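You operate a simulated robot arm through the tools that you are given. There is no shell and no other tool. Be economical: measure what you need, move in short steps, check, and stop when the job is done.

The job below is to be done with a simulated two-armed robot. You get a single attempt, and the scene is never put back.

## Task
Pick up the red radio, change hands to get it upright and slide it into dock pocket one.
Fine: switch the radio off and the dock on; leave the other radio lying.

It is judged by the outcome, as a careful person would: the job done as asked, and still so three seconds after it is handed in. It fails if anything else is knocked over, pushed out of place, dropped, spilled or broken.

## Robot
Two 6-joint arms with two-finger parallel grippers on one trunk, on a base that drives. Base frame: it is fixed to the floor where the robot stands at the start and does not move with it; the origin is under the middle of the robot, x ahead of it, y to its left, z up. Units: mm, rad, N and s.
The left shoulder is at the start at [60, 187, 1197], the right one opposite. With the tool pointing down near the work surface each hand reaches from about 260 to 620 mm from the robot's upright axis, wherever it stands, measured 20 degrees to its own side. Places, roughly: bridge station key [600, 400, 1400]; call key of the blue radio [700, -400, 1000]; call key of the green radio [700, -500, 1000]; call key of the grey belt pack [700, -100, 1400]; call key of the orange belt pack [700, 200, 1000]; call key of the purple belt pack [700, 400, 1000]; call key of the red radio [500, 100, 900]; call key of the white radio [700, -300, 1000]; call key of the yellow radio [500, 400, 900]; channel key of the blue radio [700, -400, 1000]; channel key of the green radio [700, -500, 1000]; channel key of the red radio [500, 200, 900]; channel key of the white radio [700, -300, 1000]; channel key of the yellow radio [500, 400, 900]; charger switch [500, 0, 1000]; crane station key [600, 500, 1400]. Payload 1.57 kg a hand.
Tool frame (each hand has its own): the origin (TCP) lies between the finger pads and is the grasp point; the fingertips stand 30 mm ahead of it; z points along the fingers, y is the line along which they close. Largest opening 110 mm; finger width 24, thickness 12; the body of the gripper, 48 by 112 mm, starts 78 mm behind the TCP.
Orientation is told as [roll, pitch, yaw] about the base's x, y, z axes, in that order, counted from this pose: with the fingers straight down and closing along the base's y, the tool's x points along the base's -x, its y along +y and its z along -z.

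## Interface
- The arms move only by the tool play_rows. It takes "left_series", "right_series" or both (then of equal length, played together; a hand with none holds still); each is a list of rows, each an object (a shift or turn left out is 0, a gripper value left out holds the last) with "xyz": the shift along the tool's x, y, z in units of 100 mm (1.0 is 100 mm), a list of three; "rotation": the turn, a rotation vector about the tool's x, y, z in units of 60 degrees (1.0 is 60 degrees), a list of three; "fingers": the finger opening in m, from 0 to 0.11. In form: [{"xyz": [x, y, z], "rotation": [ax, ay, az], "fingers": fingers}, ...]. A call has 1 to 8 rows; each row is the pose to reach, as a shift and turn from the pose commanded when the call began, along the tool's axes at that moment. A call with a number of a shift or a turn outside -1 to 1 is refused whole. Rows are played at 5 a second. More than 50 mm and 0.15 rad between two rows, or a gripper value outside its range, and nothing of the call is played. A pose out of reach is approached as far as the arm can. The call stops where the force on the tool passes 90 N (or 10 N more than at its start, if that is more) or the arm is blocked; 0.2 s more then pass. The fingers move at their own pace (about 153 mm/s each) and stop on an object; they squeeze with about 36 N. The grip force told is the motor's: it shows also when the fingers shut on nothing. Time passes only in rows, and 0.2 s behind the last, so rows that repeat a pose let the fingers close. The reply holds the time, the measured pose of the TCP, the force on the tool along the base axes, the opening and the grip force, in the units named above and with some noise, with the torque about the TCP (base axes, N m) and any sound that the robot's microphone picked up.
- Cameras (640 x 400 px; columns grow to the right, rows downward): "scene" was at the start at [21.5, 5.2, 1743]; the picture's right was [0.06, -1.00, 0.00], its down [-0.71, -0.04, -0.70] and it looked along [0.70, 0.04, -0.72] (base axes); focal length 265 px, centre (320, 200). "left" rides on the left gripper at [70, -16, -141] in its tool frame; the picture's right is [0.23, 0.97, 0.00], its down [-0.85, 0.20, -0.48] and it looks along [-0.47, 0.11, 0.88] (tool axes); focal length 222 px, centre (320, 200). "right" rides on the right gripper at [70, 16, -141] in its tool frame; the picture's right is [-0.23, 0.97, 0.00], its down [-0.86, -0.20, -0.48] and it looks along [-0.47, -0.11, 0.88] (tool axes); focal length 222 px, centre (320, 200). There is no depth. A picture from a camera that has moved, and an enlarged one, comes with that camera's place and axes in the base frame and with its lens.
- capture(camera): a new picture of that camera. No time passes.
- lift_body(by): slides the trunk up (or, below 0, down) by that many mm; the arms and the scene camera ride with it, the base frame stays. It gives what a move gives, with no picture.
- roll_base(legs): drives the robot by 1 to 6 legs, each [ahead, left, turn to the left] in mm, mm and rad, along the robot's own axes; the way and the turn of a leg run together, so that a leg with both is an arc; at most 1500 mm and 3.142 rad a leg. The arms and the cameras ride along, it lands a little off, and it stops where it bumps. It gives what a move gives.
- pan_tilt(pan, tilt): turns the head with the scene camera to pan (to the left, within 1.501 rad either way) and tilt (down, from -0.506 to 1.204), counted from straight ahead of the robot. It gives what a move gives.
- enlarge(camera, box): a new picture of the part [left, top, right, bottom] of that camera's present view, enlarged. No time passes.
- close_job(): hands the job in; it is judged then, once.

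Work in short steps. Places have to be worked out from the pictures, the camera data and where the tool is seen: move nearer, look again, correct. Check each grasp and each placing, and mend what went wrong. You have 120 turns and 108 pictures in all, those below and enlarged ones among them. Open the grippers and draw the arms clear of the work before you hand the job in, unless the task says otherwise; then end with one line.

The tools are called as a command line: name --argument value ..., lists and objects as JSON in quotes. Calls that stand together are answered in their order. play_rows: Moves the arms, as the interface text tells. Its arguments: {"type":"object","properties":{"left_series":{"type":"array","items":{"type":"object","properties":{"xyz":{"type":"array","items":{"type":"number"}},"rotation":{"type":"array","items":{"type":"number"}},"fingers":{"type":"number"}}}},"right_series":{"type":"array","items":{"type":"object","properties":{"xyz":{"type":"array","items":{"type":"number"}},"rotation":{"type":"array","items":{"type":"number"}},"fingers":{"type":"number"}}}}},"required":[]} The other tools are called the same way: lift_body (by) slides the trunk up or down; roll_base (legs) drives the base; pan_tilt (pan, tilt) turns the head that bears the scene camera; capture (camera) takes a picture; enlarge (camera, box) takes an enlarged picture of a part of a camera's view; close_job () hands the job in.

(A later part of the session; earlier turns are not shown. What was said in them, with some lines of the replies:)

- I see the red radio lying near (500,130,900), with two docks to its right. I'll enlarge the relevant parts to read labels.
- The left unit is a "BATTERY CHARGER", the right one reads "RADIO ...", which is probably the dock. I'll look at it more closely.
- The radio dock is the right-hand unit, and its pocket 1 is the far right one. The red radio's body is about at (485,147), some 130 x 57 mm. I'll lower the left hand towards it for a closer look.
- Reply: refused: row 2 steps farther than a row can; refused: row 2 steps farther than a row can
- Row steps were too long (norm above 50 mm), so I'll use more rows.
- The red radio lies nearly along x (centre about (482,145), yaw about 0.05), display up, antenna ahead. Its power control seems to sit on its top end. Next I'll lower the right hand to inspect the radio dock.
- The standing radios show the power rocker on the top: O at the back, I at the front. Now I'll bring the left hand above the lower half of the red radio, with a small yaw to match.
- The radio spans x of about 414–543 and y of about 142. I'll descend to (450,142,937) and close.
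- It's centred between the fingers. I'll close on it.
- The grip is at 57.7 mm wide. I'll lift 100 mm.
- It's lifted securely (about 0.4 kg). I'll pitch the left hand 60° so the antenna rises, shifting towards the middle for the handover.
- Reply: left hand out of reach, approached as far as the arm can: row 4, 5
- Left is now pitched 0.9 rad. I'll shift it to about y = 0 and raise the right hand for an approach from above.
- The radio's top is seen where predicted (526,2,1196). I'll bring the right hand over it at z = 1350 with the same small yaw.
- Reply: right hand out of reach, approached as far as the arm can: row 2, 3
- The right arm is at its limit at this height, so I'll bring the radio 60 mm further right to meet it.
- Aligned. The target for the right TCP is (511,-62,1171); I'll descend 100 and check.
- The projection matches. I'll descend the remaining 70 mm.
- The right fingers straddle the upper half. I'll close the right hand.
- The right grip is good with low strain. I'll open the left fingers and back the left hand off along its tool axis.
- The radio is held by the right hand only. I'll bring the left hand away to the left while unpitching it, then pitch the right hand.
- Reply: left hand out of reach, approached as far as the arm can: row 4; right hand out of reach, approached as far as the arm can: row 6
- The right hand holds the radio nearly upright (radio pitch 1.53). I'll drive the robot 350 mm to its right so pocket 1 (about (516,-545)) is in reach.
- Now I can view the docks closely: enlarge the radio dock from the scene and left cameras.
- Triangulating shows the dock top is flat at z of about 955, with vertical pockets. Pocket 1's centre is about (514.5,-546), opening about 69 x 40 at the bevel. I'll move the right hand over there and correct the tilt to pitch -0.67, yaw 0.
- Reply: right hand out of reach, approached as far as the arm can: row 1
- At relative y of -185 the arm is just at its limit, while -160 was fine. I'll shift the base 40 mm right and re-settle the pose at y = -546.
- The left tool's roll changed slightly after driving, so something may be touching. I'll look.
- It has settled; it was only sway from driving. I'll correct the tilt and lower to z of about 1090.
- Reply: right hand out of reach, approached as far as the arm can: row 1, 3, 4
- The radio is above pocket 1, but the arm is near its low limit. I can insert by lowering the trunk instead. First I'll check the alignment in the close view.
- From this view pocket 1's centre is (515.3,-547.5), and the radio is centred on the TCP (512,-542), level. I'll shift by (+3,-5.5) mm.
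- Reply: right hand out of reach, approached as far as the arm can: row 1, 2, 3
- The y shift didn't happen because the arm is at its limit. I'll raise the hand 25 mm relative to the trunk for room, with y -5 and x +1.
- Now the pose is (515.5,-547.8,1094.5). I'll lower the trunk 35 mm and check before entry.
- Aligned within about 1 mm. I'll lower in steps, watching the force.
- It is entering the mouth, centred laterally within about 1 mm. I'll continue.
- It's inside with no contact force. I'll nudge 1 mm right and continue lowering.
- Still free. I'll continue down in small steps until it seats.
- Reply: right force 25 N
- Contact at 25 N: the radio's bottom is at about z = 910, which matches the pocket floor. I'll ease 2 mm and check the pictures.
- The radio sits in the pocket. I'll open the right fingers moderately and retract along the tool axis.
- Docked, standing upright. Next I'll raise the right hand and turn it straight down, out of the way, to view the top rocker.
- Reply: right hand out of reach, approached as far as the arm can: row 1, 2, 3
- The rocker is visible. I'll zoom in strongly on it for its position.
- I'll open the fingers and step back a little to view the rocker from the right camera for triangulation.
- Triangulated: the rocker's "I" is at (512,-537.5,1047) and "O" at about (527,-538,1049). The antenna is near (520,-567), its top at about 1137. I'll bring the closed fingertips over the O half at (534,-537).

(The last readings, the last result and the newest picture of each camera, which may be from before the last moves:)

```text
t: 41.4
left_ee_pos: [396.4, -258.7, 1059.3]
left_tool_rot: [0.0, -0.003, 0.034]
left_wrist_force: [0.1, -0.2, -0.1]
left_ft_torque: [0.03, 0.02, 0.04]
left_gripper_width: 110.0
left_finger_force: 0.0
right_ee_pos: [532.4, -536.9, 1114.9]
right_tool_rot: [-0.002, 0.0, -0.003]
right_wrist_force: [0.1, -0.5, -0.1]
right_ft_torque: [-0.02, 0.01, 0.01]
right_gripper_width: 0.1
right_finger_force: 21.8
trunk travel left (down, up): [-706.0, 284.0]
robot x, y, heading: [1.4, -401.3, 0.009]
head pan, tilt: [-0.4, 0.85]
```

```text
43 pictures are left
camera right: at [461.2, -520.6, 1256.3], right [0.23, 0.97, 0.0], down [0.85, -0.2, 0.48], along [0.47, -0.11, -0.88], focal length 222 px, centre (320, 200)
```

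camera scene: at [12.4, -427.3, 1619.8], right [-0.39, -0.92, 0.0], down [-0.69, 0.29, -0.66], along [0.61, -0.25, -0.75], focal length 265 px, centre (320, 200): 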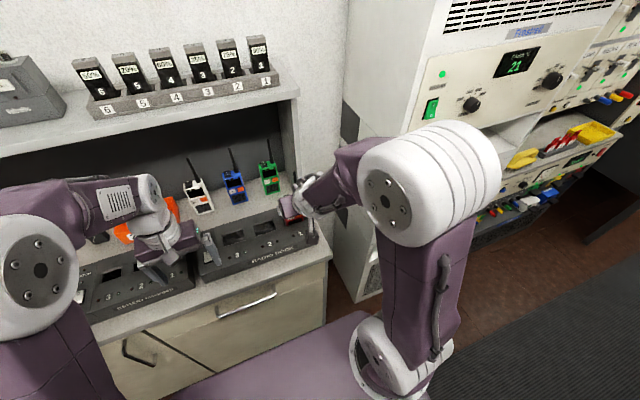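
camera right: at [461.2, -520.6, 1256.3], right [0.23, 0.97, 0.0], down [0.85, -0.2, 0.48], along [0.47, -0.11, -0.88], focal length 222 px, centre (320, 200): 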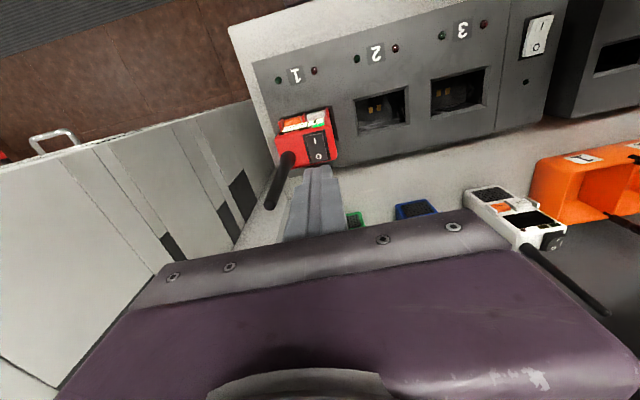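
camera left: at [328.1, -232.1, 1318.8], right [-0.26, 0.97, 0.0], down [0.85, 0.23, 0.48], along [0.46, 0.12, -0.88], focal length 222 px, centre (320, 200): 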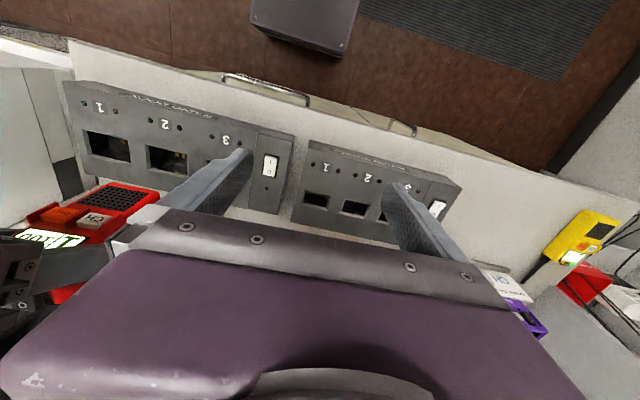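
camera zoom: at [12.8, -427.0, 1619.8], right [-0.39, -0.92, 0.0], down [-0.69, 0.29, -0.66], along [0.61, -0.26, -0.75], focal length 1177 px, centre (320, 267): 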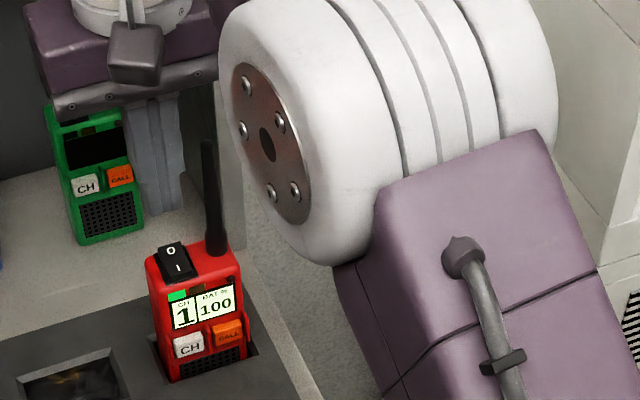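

The tip is placed just behind the O half (O at (526,-537)). I'll descend to just above it, then press gently in small steps.

play_rows --right_series '[{"xyz": [-0.015, 0, 0.2]}, {"xyz": [-0.015, 0, 0.33]}, {"xyz": [-0.015, 0, 0.35]}]'

enlarge --camera "right" --box '[250, 90, 390, 220]'

```text
t: 42.2
left_ee_pos: [395.8, -259.3, 1057.9]
left_tool_rot: [0.001, 0.0, 0.037]
left_wrist_force: [-0.5, -0.2, 0.2]
left_ft_torque: [-0.01, 0.0, 0.04]
left_gripper_width: 110.0
left_finger_force: 0.1
right_ee_pos: [533.7, -537.5, 1079.4]
right_tool_rot: [-0.004, -0.002, -0.002]
right_wrist_force: [1.1, -0.6, 3.0]
right_ft_torque: [-0.03, 0.01, -0.01]
right_gripper_width: 0.0
right_finger_force: 21.2
trunk travel left (down, up): [-706.0, 284.0]
robot x, y, heading: [2.5, -396.7, -0.002]
head pan, tilt: [-0.4, 0.85]
```

```text
3.08 times, centred on (320, 155) of right
camera zoom: at [463.3, -521.2, 1220.6], right [0.23, 0.97, 0.0], down [0.85, -0.2, 0.48], along [0.47, -0.11, -0.88], focal length 684 px, centre (320, 338)
```

zoom: 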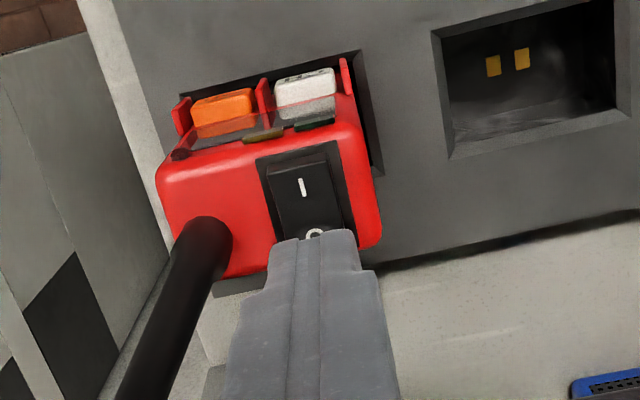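

There is light contact, and the display already looks dark. I'll check with the scene camera.

enlarge --camera "scene" --box '[295, 180, 345, 230]'

```text
8.00 times, centred on (320, 205) of scene
camera zoom: at [13.0, -427.3, 1619.9], right [-0.39, -0.92, 0.0], down [-0.69, 0.29, -0.66], along [0.61, -0.25, -0.75], focal length 2119 px, centre (320, 160)
```

zoom: 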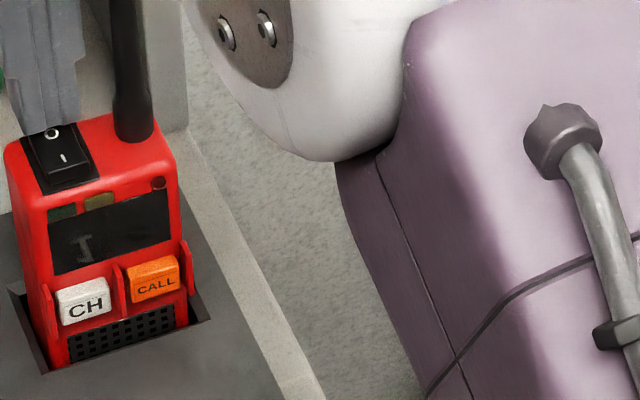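

The radio is off. I'll lift the right hand straight up and back, and close the left fingers for the dock switch.

play_rows --right_series '[{"xyz": [0, 0, -0.3]}, {"xyz": [0, 0, -0.75]}, {"xyz": [0.4, 0.05, -0.9]}, {"xyz": [0.8, 0.1, -1.0]}]' --left_series '[{"fingers": 0}, {"fingers": 0}, {"fingers": 0}, {"fingers": 0}]'

capture --camera "left"

pan_tilt --pan 0.1 --tilt 0.9

capture --camera "scene"

```text
t: 43.2
left_ee_pos: [394.2, -258.5, 1059.1]
left_tool_rot: [0.0, -0.003, 0.035]
left_wrist_force: [0.3, -0.5, -0.2]
left_ft_torque: [0.0, 0.0, -0.02]
left_gripper_width: 0.0
left_finger_force: 21.7
right_ee_pos: [452.5, -527.8, 1177.1]
right_tool_rot: [-0.002, -0.001, -0.004]
right_wrist_force: [0.2, 0.2, 0.6]
right_ft_torque: [-0.01, -0.01, 0.0]
right_gripper_width: 0.0
right_finger_force: 21.2
trunk travel left (down, up): [-706.0, 284.0]
robot x, y, heading: [1.9, -396.7, 0.005]
head pan, tilt: [-0.4, 0.85]
```

```text
40 pictures are left
camera left: at [325.5, -278.3, 1200.8], right [-0.26, 0.97, 0.0], down [0.85, 0.23, 0.48], along [0.46, 0.12, -0.88], focal length 222 px, centre (320, 200)
```

left: 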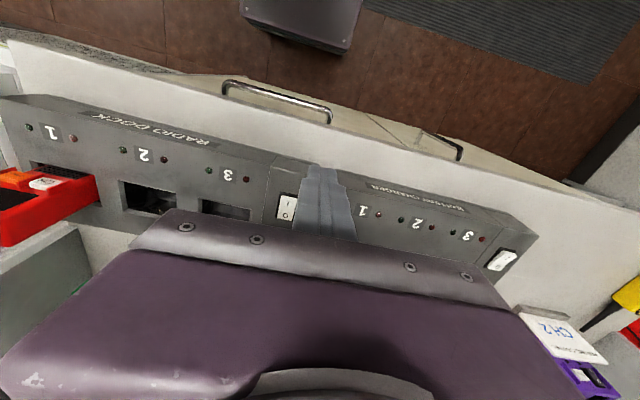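

```text
t: 44.1
left_ee_pos: [396.4, -259.9, 1059.2]
left_tool_rot: [-0.002, 0.0, 0.034]
left_wrist_force: [0.1, 0.0, -0.7]
left_ft_torque: [0.03, -0.01, -0.02]
left_gripper_width: 0.0
left_finger_force: 20.9
right_ee_pos: [454.8, -528.7, 1176.0]
right_tool_rot: [-0.001, 0.0, -0.001]
right_wrist_force: [-0.3, -0.4, 0.0]
right_ft_torque: [0.0, 0.01, 0.01]
right_gripper_width: 0.0
right_finger_force: 21.0
trunk travel left (down, up): [-706.0, 284.0]
robot x, y, heading: [-0.3, -398.8, 0.003]
head pan, tilt: [0.099, 0.901]
```

```text
39 pictures are left
camera scene: at [16.4, -389.4, 1615.9], right [0.1, -0.99, 0.0], down [-0.78, -0.08, -0.62], along [0.62, 0.06, -0.78], focal length 265 px, centre (320, 200)
```

scene: 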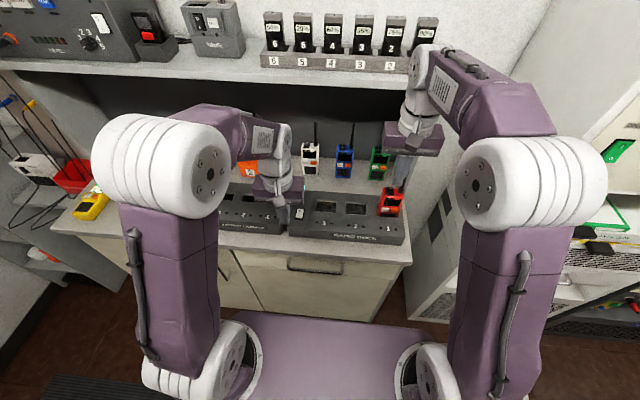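

enlarge --camera "scene" --box '[270, 180, 410, 250]'

enlarge --camera "left" --box '[250, 150, 370, 250]'

```text
4.57 times, centred on (340, 215) of scene
camera zoom: at [16.4, -389.4, 1615.9], right [0.1, -0.99, 0.0], down [-0.78, -0.08, -0.62], along [0.62, 0.06, -0.78], focal length 1211 px, centre (229, 131)
```

zoom: 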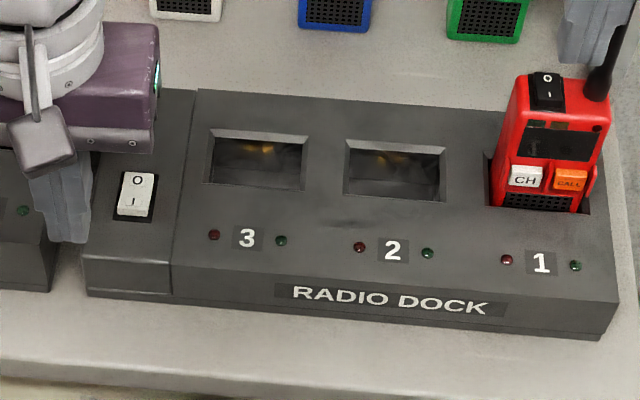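

```text
4.00 times, centred on (310, 200) of left
camera zoom: at [327.7, -278.6, 1200.2], right [-0.26, 0.97, 0.0], down [0.85, 0.23, 0.48], along [0.46, 0.12, -0.88], focal length 888 px, centre (360, 200)
```

zoom: 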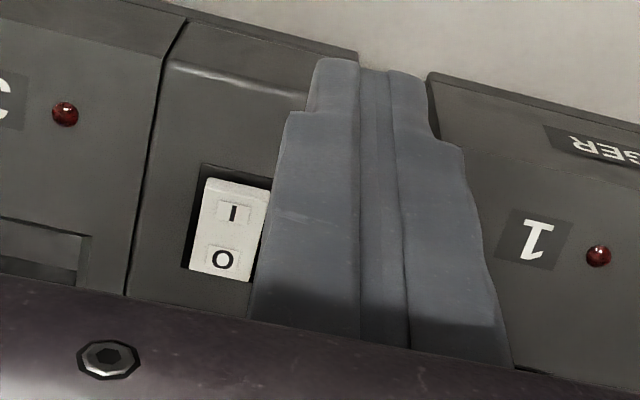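

The dock rocker: I at (469,-282.5), O at (486,-283); it is off. I'll move the left closed fingertip over the I half at (462,-283).

play_rows --left_series '[{"xyz": [-0.32, -0.13, 0]}, {"xyz": [-0.65, -0.257, 0.1]}, {"xyz": [-0.65, -0.257, 0.45]}, {"xyz": [-0.65, -0.257, 0.5]}]'

enlarge --camera "left" --box '[250, 120, 370, 220]'

enlarge --camera "scene" --box '[260, 180, 350, 250]'

```text
t: 45.1
left_ee_pos: [463.3, -282.5, 1008.2]
left_tool_rot: [0.001, 0.001, 0.035]
left_wrist_force: [0.1, 0.1, -0.2]
left_ft_torque: [0.03, 0.01, -0.04]
left_gripper_width: 0.1
left_finger_force: 20.9
right_ee_pos: [454.6, -528.6, 1176.8]
right_tool_rot: [-0.001, -0.001, -0.002]
right_wrist_force: [1.1, -0.3, -0.8]
right_ft_torque: [0.01, 0.02, 0.02]
right_gripper_width: 0.2
right_finger_force: 21.0
trunk travel left (down, up): [-706.0, 284.0]
robot x, y, heading: [0.4, -398.4, 0.006]
head pan, tilt: [0.099, 0.901]
```

```text
4.00 times, centred on (310, 170) of left
camera zoom: at [394.3, -301.9, 1149.7], right [-0.26, 0.97, 0.0], down [0.85, 0.23, 0.48], along [0.46, 0.12, -0.88], focal length 888 px, centre (360, 320)
```

zoom: 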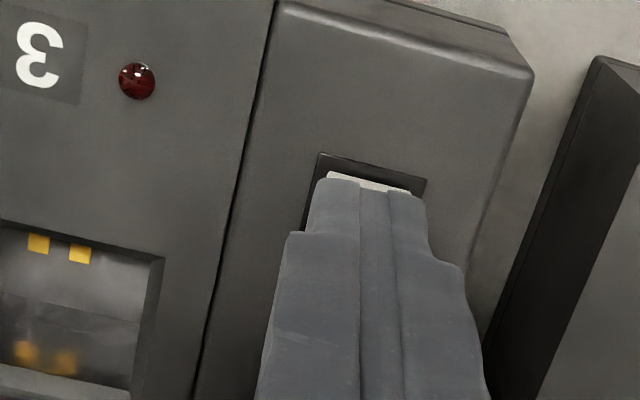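

```text
5.71 times, centred on (305, 215) of scene
camera zoom: at [16.6, -389.4, 1615.9], right [0.1, -0.99, 0.0], down [-0.78, -0.08, -0.62], along [0.62, 0.06, -0.78], focal length 1513 px, centre (406, 114)
```

zoom: 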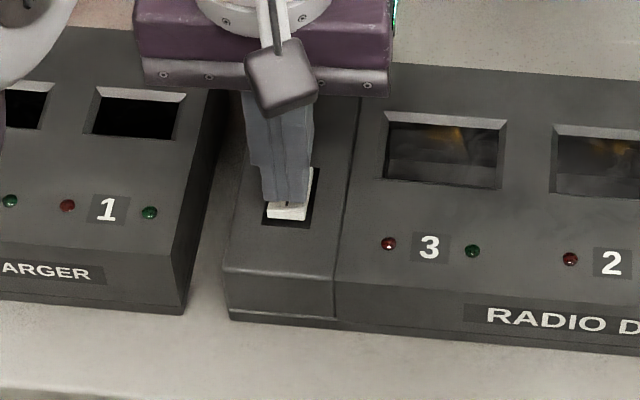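

The tip is well aligned over the I half. I'll press down in small steps.

play_rows --left_series '[{"xyz": [0, 0, 0.1]}, {"xyz": [0, 0, 0.15]}, {"xyz": [0, 0, 0.17]}]'

enlarge --camera "scene" --box '[260, 180, 410, 260]'

```text
t: 45.9
left_ee_pos: [462.3, -283.0, 991.9]
left_tool_rot: [0.001, -0.001, 0.035]
left_wrist_force: [-0.8, 0.8, 0.0]
left_ft_torque: [0.0, 0.02, 0.04]
left_gripper_width: 0.2
left_finger_force: 21.0
right_ee_pos: [456.5, -528.5, 1177.4]
right_tool_rot: [-0.002, 0.0, -0.002]
right_wrist_force: [-0.2, -0.2, 0.6]
right_ft_torque: [0.0, -0.03, -0.02]
right_gripper_width: 0.0
right_finger_force: 21.8
trunk travel left (down, up): [-706.0, 284.0]
robot x, y, heading: [1.5, -397.7, 0.001]
head pan, tilt: [0.099, 0.901]
```

```text
4.27 times, centred on (335, 220) of scene
camera zoom: at [16.4, -389.2, 1615.9], right [0.1, -0.99, 0.0], down [-0.78, -0.08, -0.62], along [0.62, 0.06, -0.78], focal length 1130 px, centre (256, 115)
```

zoom: 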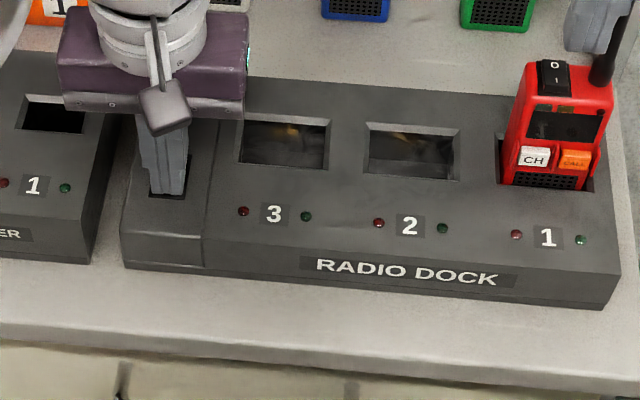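

Not yet in contact (0 N). I'll lower 4 mm more.

play_rows --left_series '[{"xyz": [0, 0, 0.02]}, {"xyz": [0, 0, 0.04]}, {"xyz": [0, 0, 0.04]}]'

enlarge --camera "scene" --box '[260, 180, 410, 260]'

```text
t: 46.7
left_ee_pos: [462.6, -282.5, 990.1]
left_tool_rot: [0.0, -0.004, 0.034]
left_wrist_force: [1.0, 1.4, 12.7]
left_ft_torque: [0.04, -0.23, 0.02]
left_gripper_width: 0.0
left_finger_force: 21.3
right_ee_pos: [453.6, -527.8, 1176.4]
right_tool_rot: [-0.001, -0.003, -0.002]
right_wrist_force: [-0.2, 0.7, -0.2]
right_ft_torque: [0.0, 0.02, 0.03]
right_gripper_width: 0.1
right_finger_force: 21.6
trunk travel left (down, up): [-706.0, 284.0]
robot x, y, heading: [1.9, -397.9, -0.003]
head pan, tilt: [0.099, 0.901]
```

```text
4.27 times, centred on (335, 220) of scene
camera zoom: at [14.9, -389.4, 1616.2], right [0.1, -0.99, 0.0], down [-0.78, -0.08, -0.62], along [0.62, 0.06, -0.78], focal length 1130 px, centre (256, 115)
```

zoom: 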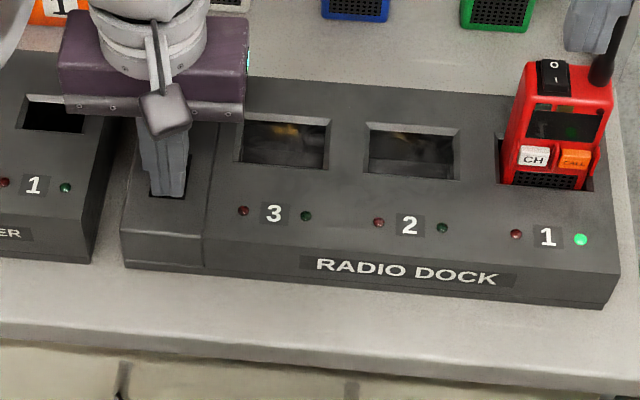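

The dock is on, and the slot 1 green lamp lights, so contact is good. I'll lift the left hand clear and open both grippers.

play_rows --left_series '[{"xyz": [0, 0, -0.3]}, {"xyz": [0, 0, -0.7]}, {"xyz": [0.3, 0, -1.0]}, {"xyz": [0.6, 0, -1.0], "fingers": 0.11}, {"xyz": [0.6, 0, -1.0], "fingers": 0.11}]' --right_series '[{"xyz": [0.2, 0.1, 0]}, {"xyz": [0.4, 0.2, 0]}, {"xyz": [0.6, 0.2, 0]}, {"xyz": [0.6, 0.2, 0], "fingers": 0.11}, {"xyz": [0.6, 0.2, 0], "fingers": 0.11}]'

capture --camera "scene"

enlarge --camera "scene" --box '[260, 170, 410, 260]'

```text
t: 47.9
left_ee_pos: [404.9, -283.5, 1086.7]
left_tool_rot: [0.0, 0.0, 0.036]
left_wrist_force: [0.5, 0.2, 0.2]
left_ft_torque: [0.0, 0.0, 0.0]
left_gripper_width: 109.8
left_finger_force: 0.2
right_ee_pos: [395.3, -507.1, 1177.9]
right_tool_rot: [-0.002, -0.002, -0.002]
right_wrist_force: [0.4, 0.3, 0.0]
right_ft_torque: [0.01, 0.02, -0.01]
right_gripper_width: 109.9
right_finger_force: 0.1
trunk travel left (down, up): [-706.0, 284.0]
robot x, y, heading: [1.8, -395.1, 0.006]
head pan, tilt: [0.099, 0.901]
```

```text
32 pictures are left
camera scene: at [17.7, -389.2, 1615.9], right [0.1, -0.99, 0.0], down [-0.78, -0.08, -0.62], along [0.62, 0.06, -0.78], focal length 265 px, centre (320, 200)
```

scene: 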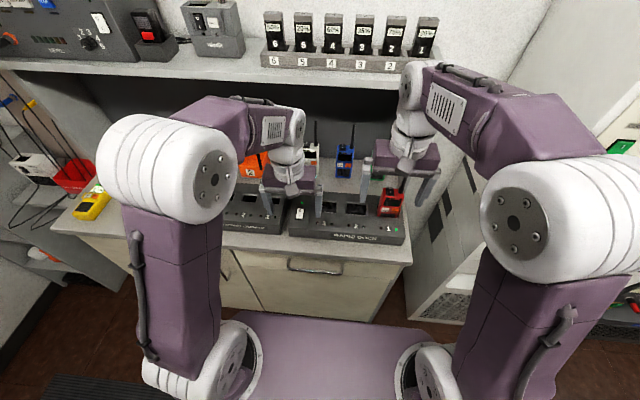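

```text
4.27 times, centred on (335, 215) of scene
camera zoom: at [17.7, -389.2, 1615.9], right [0.1, -0.99, 0.0], down [-0.78, -0.08, -0.62], along [0.62, 0.06, -0.78], focal length 1130 px, centre (256, 136)
```

zoom: 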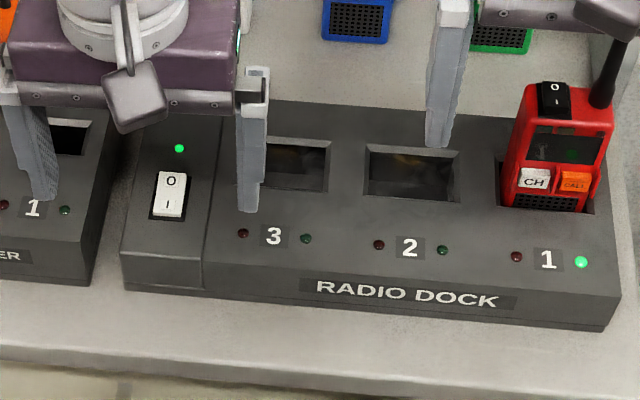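

All is done: the radio is off in pocket 1, the dock is on with both lamps green, and the yellow radio still lies in place. I'll raise the trunk to draw the arms clear.

lift_body --by 120

capture --camera "scene"

```text
t: 49.4
left_ee_pos: [403.8, -284.5, 1206.9]
left_tool_rot: [0.0, 0.0, 0.035]
left_wrist_force: [1.0, 0.4, -1.1]
left_ft_torque: [0.0, 0.01, -0.01]
left_gripper_width: 110.1
left_finger_force: 0.2
right_ee_pos: [394.3, -507.2, 1299.3]
right_tool_rot: [-0.002, -0.001, 0.0]
right_wrist_force: [0.2, 0.0, 0.1]
right_ft_torque: [0.03, 0.01, 0.01]
right_gripper_width: 110.0
right_finger_force: 0.1
trunk travel left (down, up): [-826.0, 164.0]
robot x, y, heading: [-2.8, -396.4, 0.009]
head pan, tilt: [0.099, 0.901]
```

```text
30 pictures are left
camera scene: at [16.4, -389.2, 1735.9], right [0.1, -0.99, 0.0], down [-0.78, -0.08, -0.62], along [0.62, 0.06, -0.78], focal length 265 px, centre (320, 200)
```

scene: 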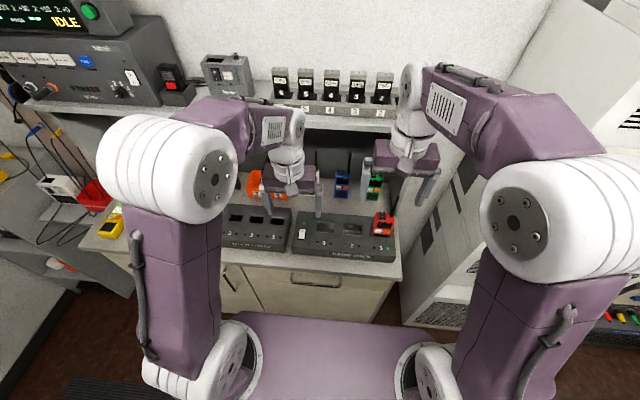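

Everything is in place and the arms are clear, so I'm handing the job in.

close_job

```text
The job is handed in.
```

The red radio was passed from the left hand to the right, stands upright in radio dock pocket one and is switched off; the dock is on with its power and slot 1 lamps green, and the yellow radio was left lying.
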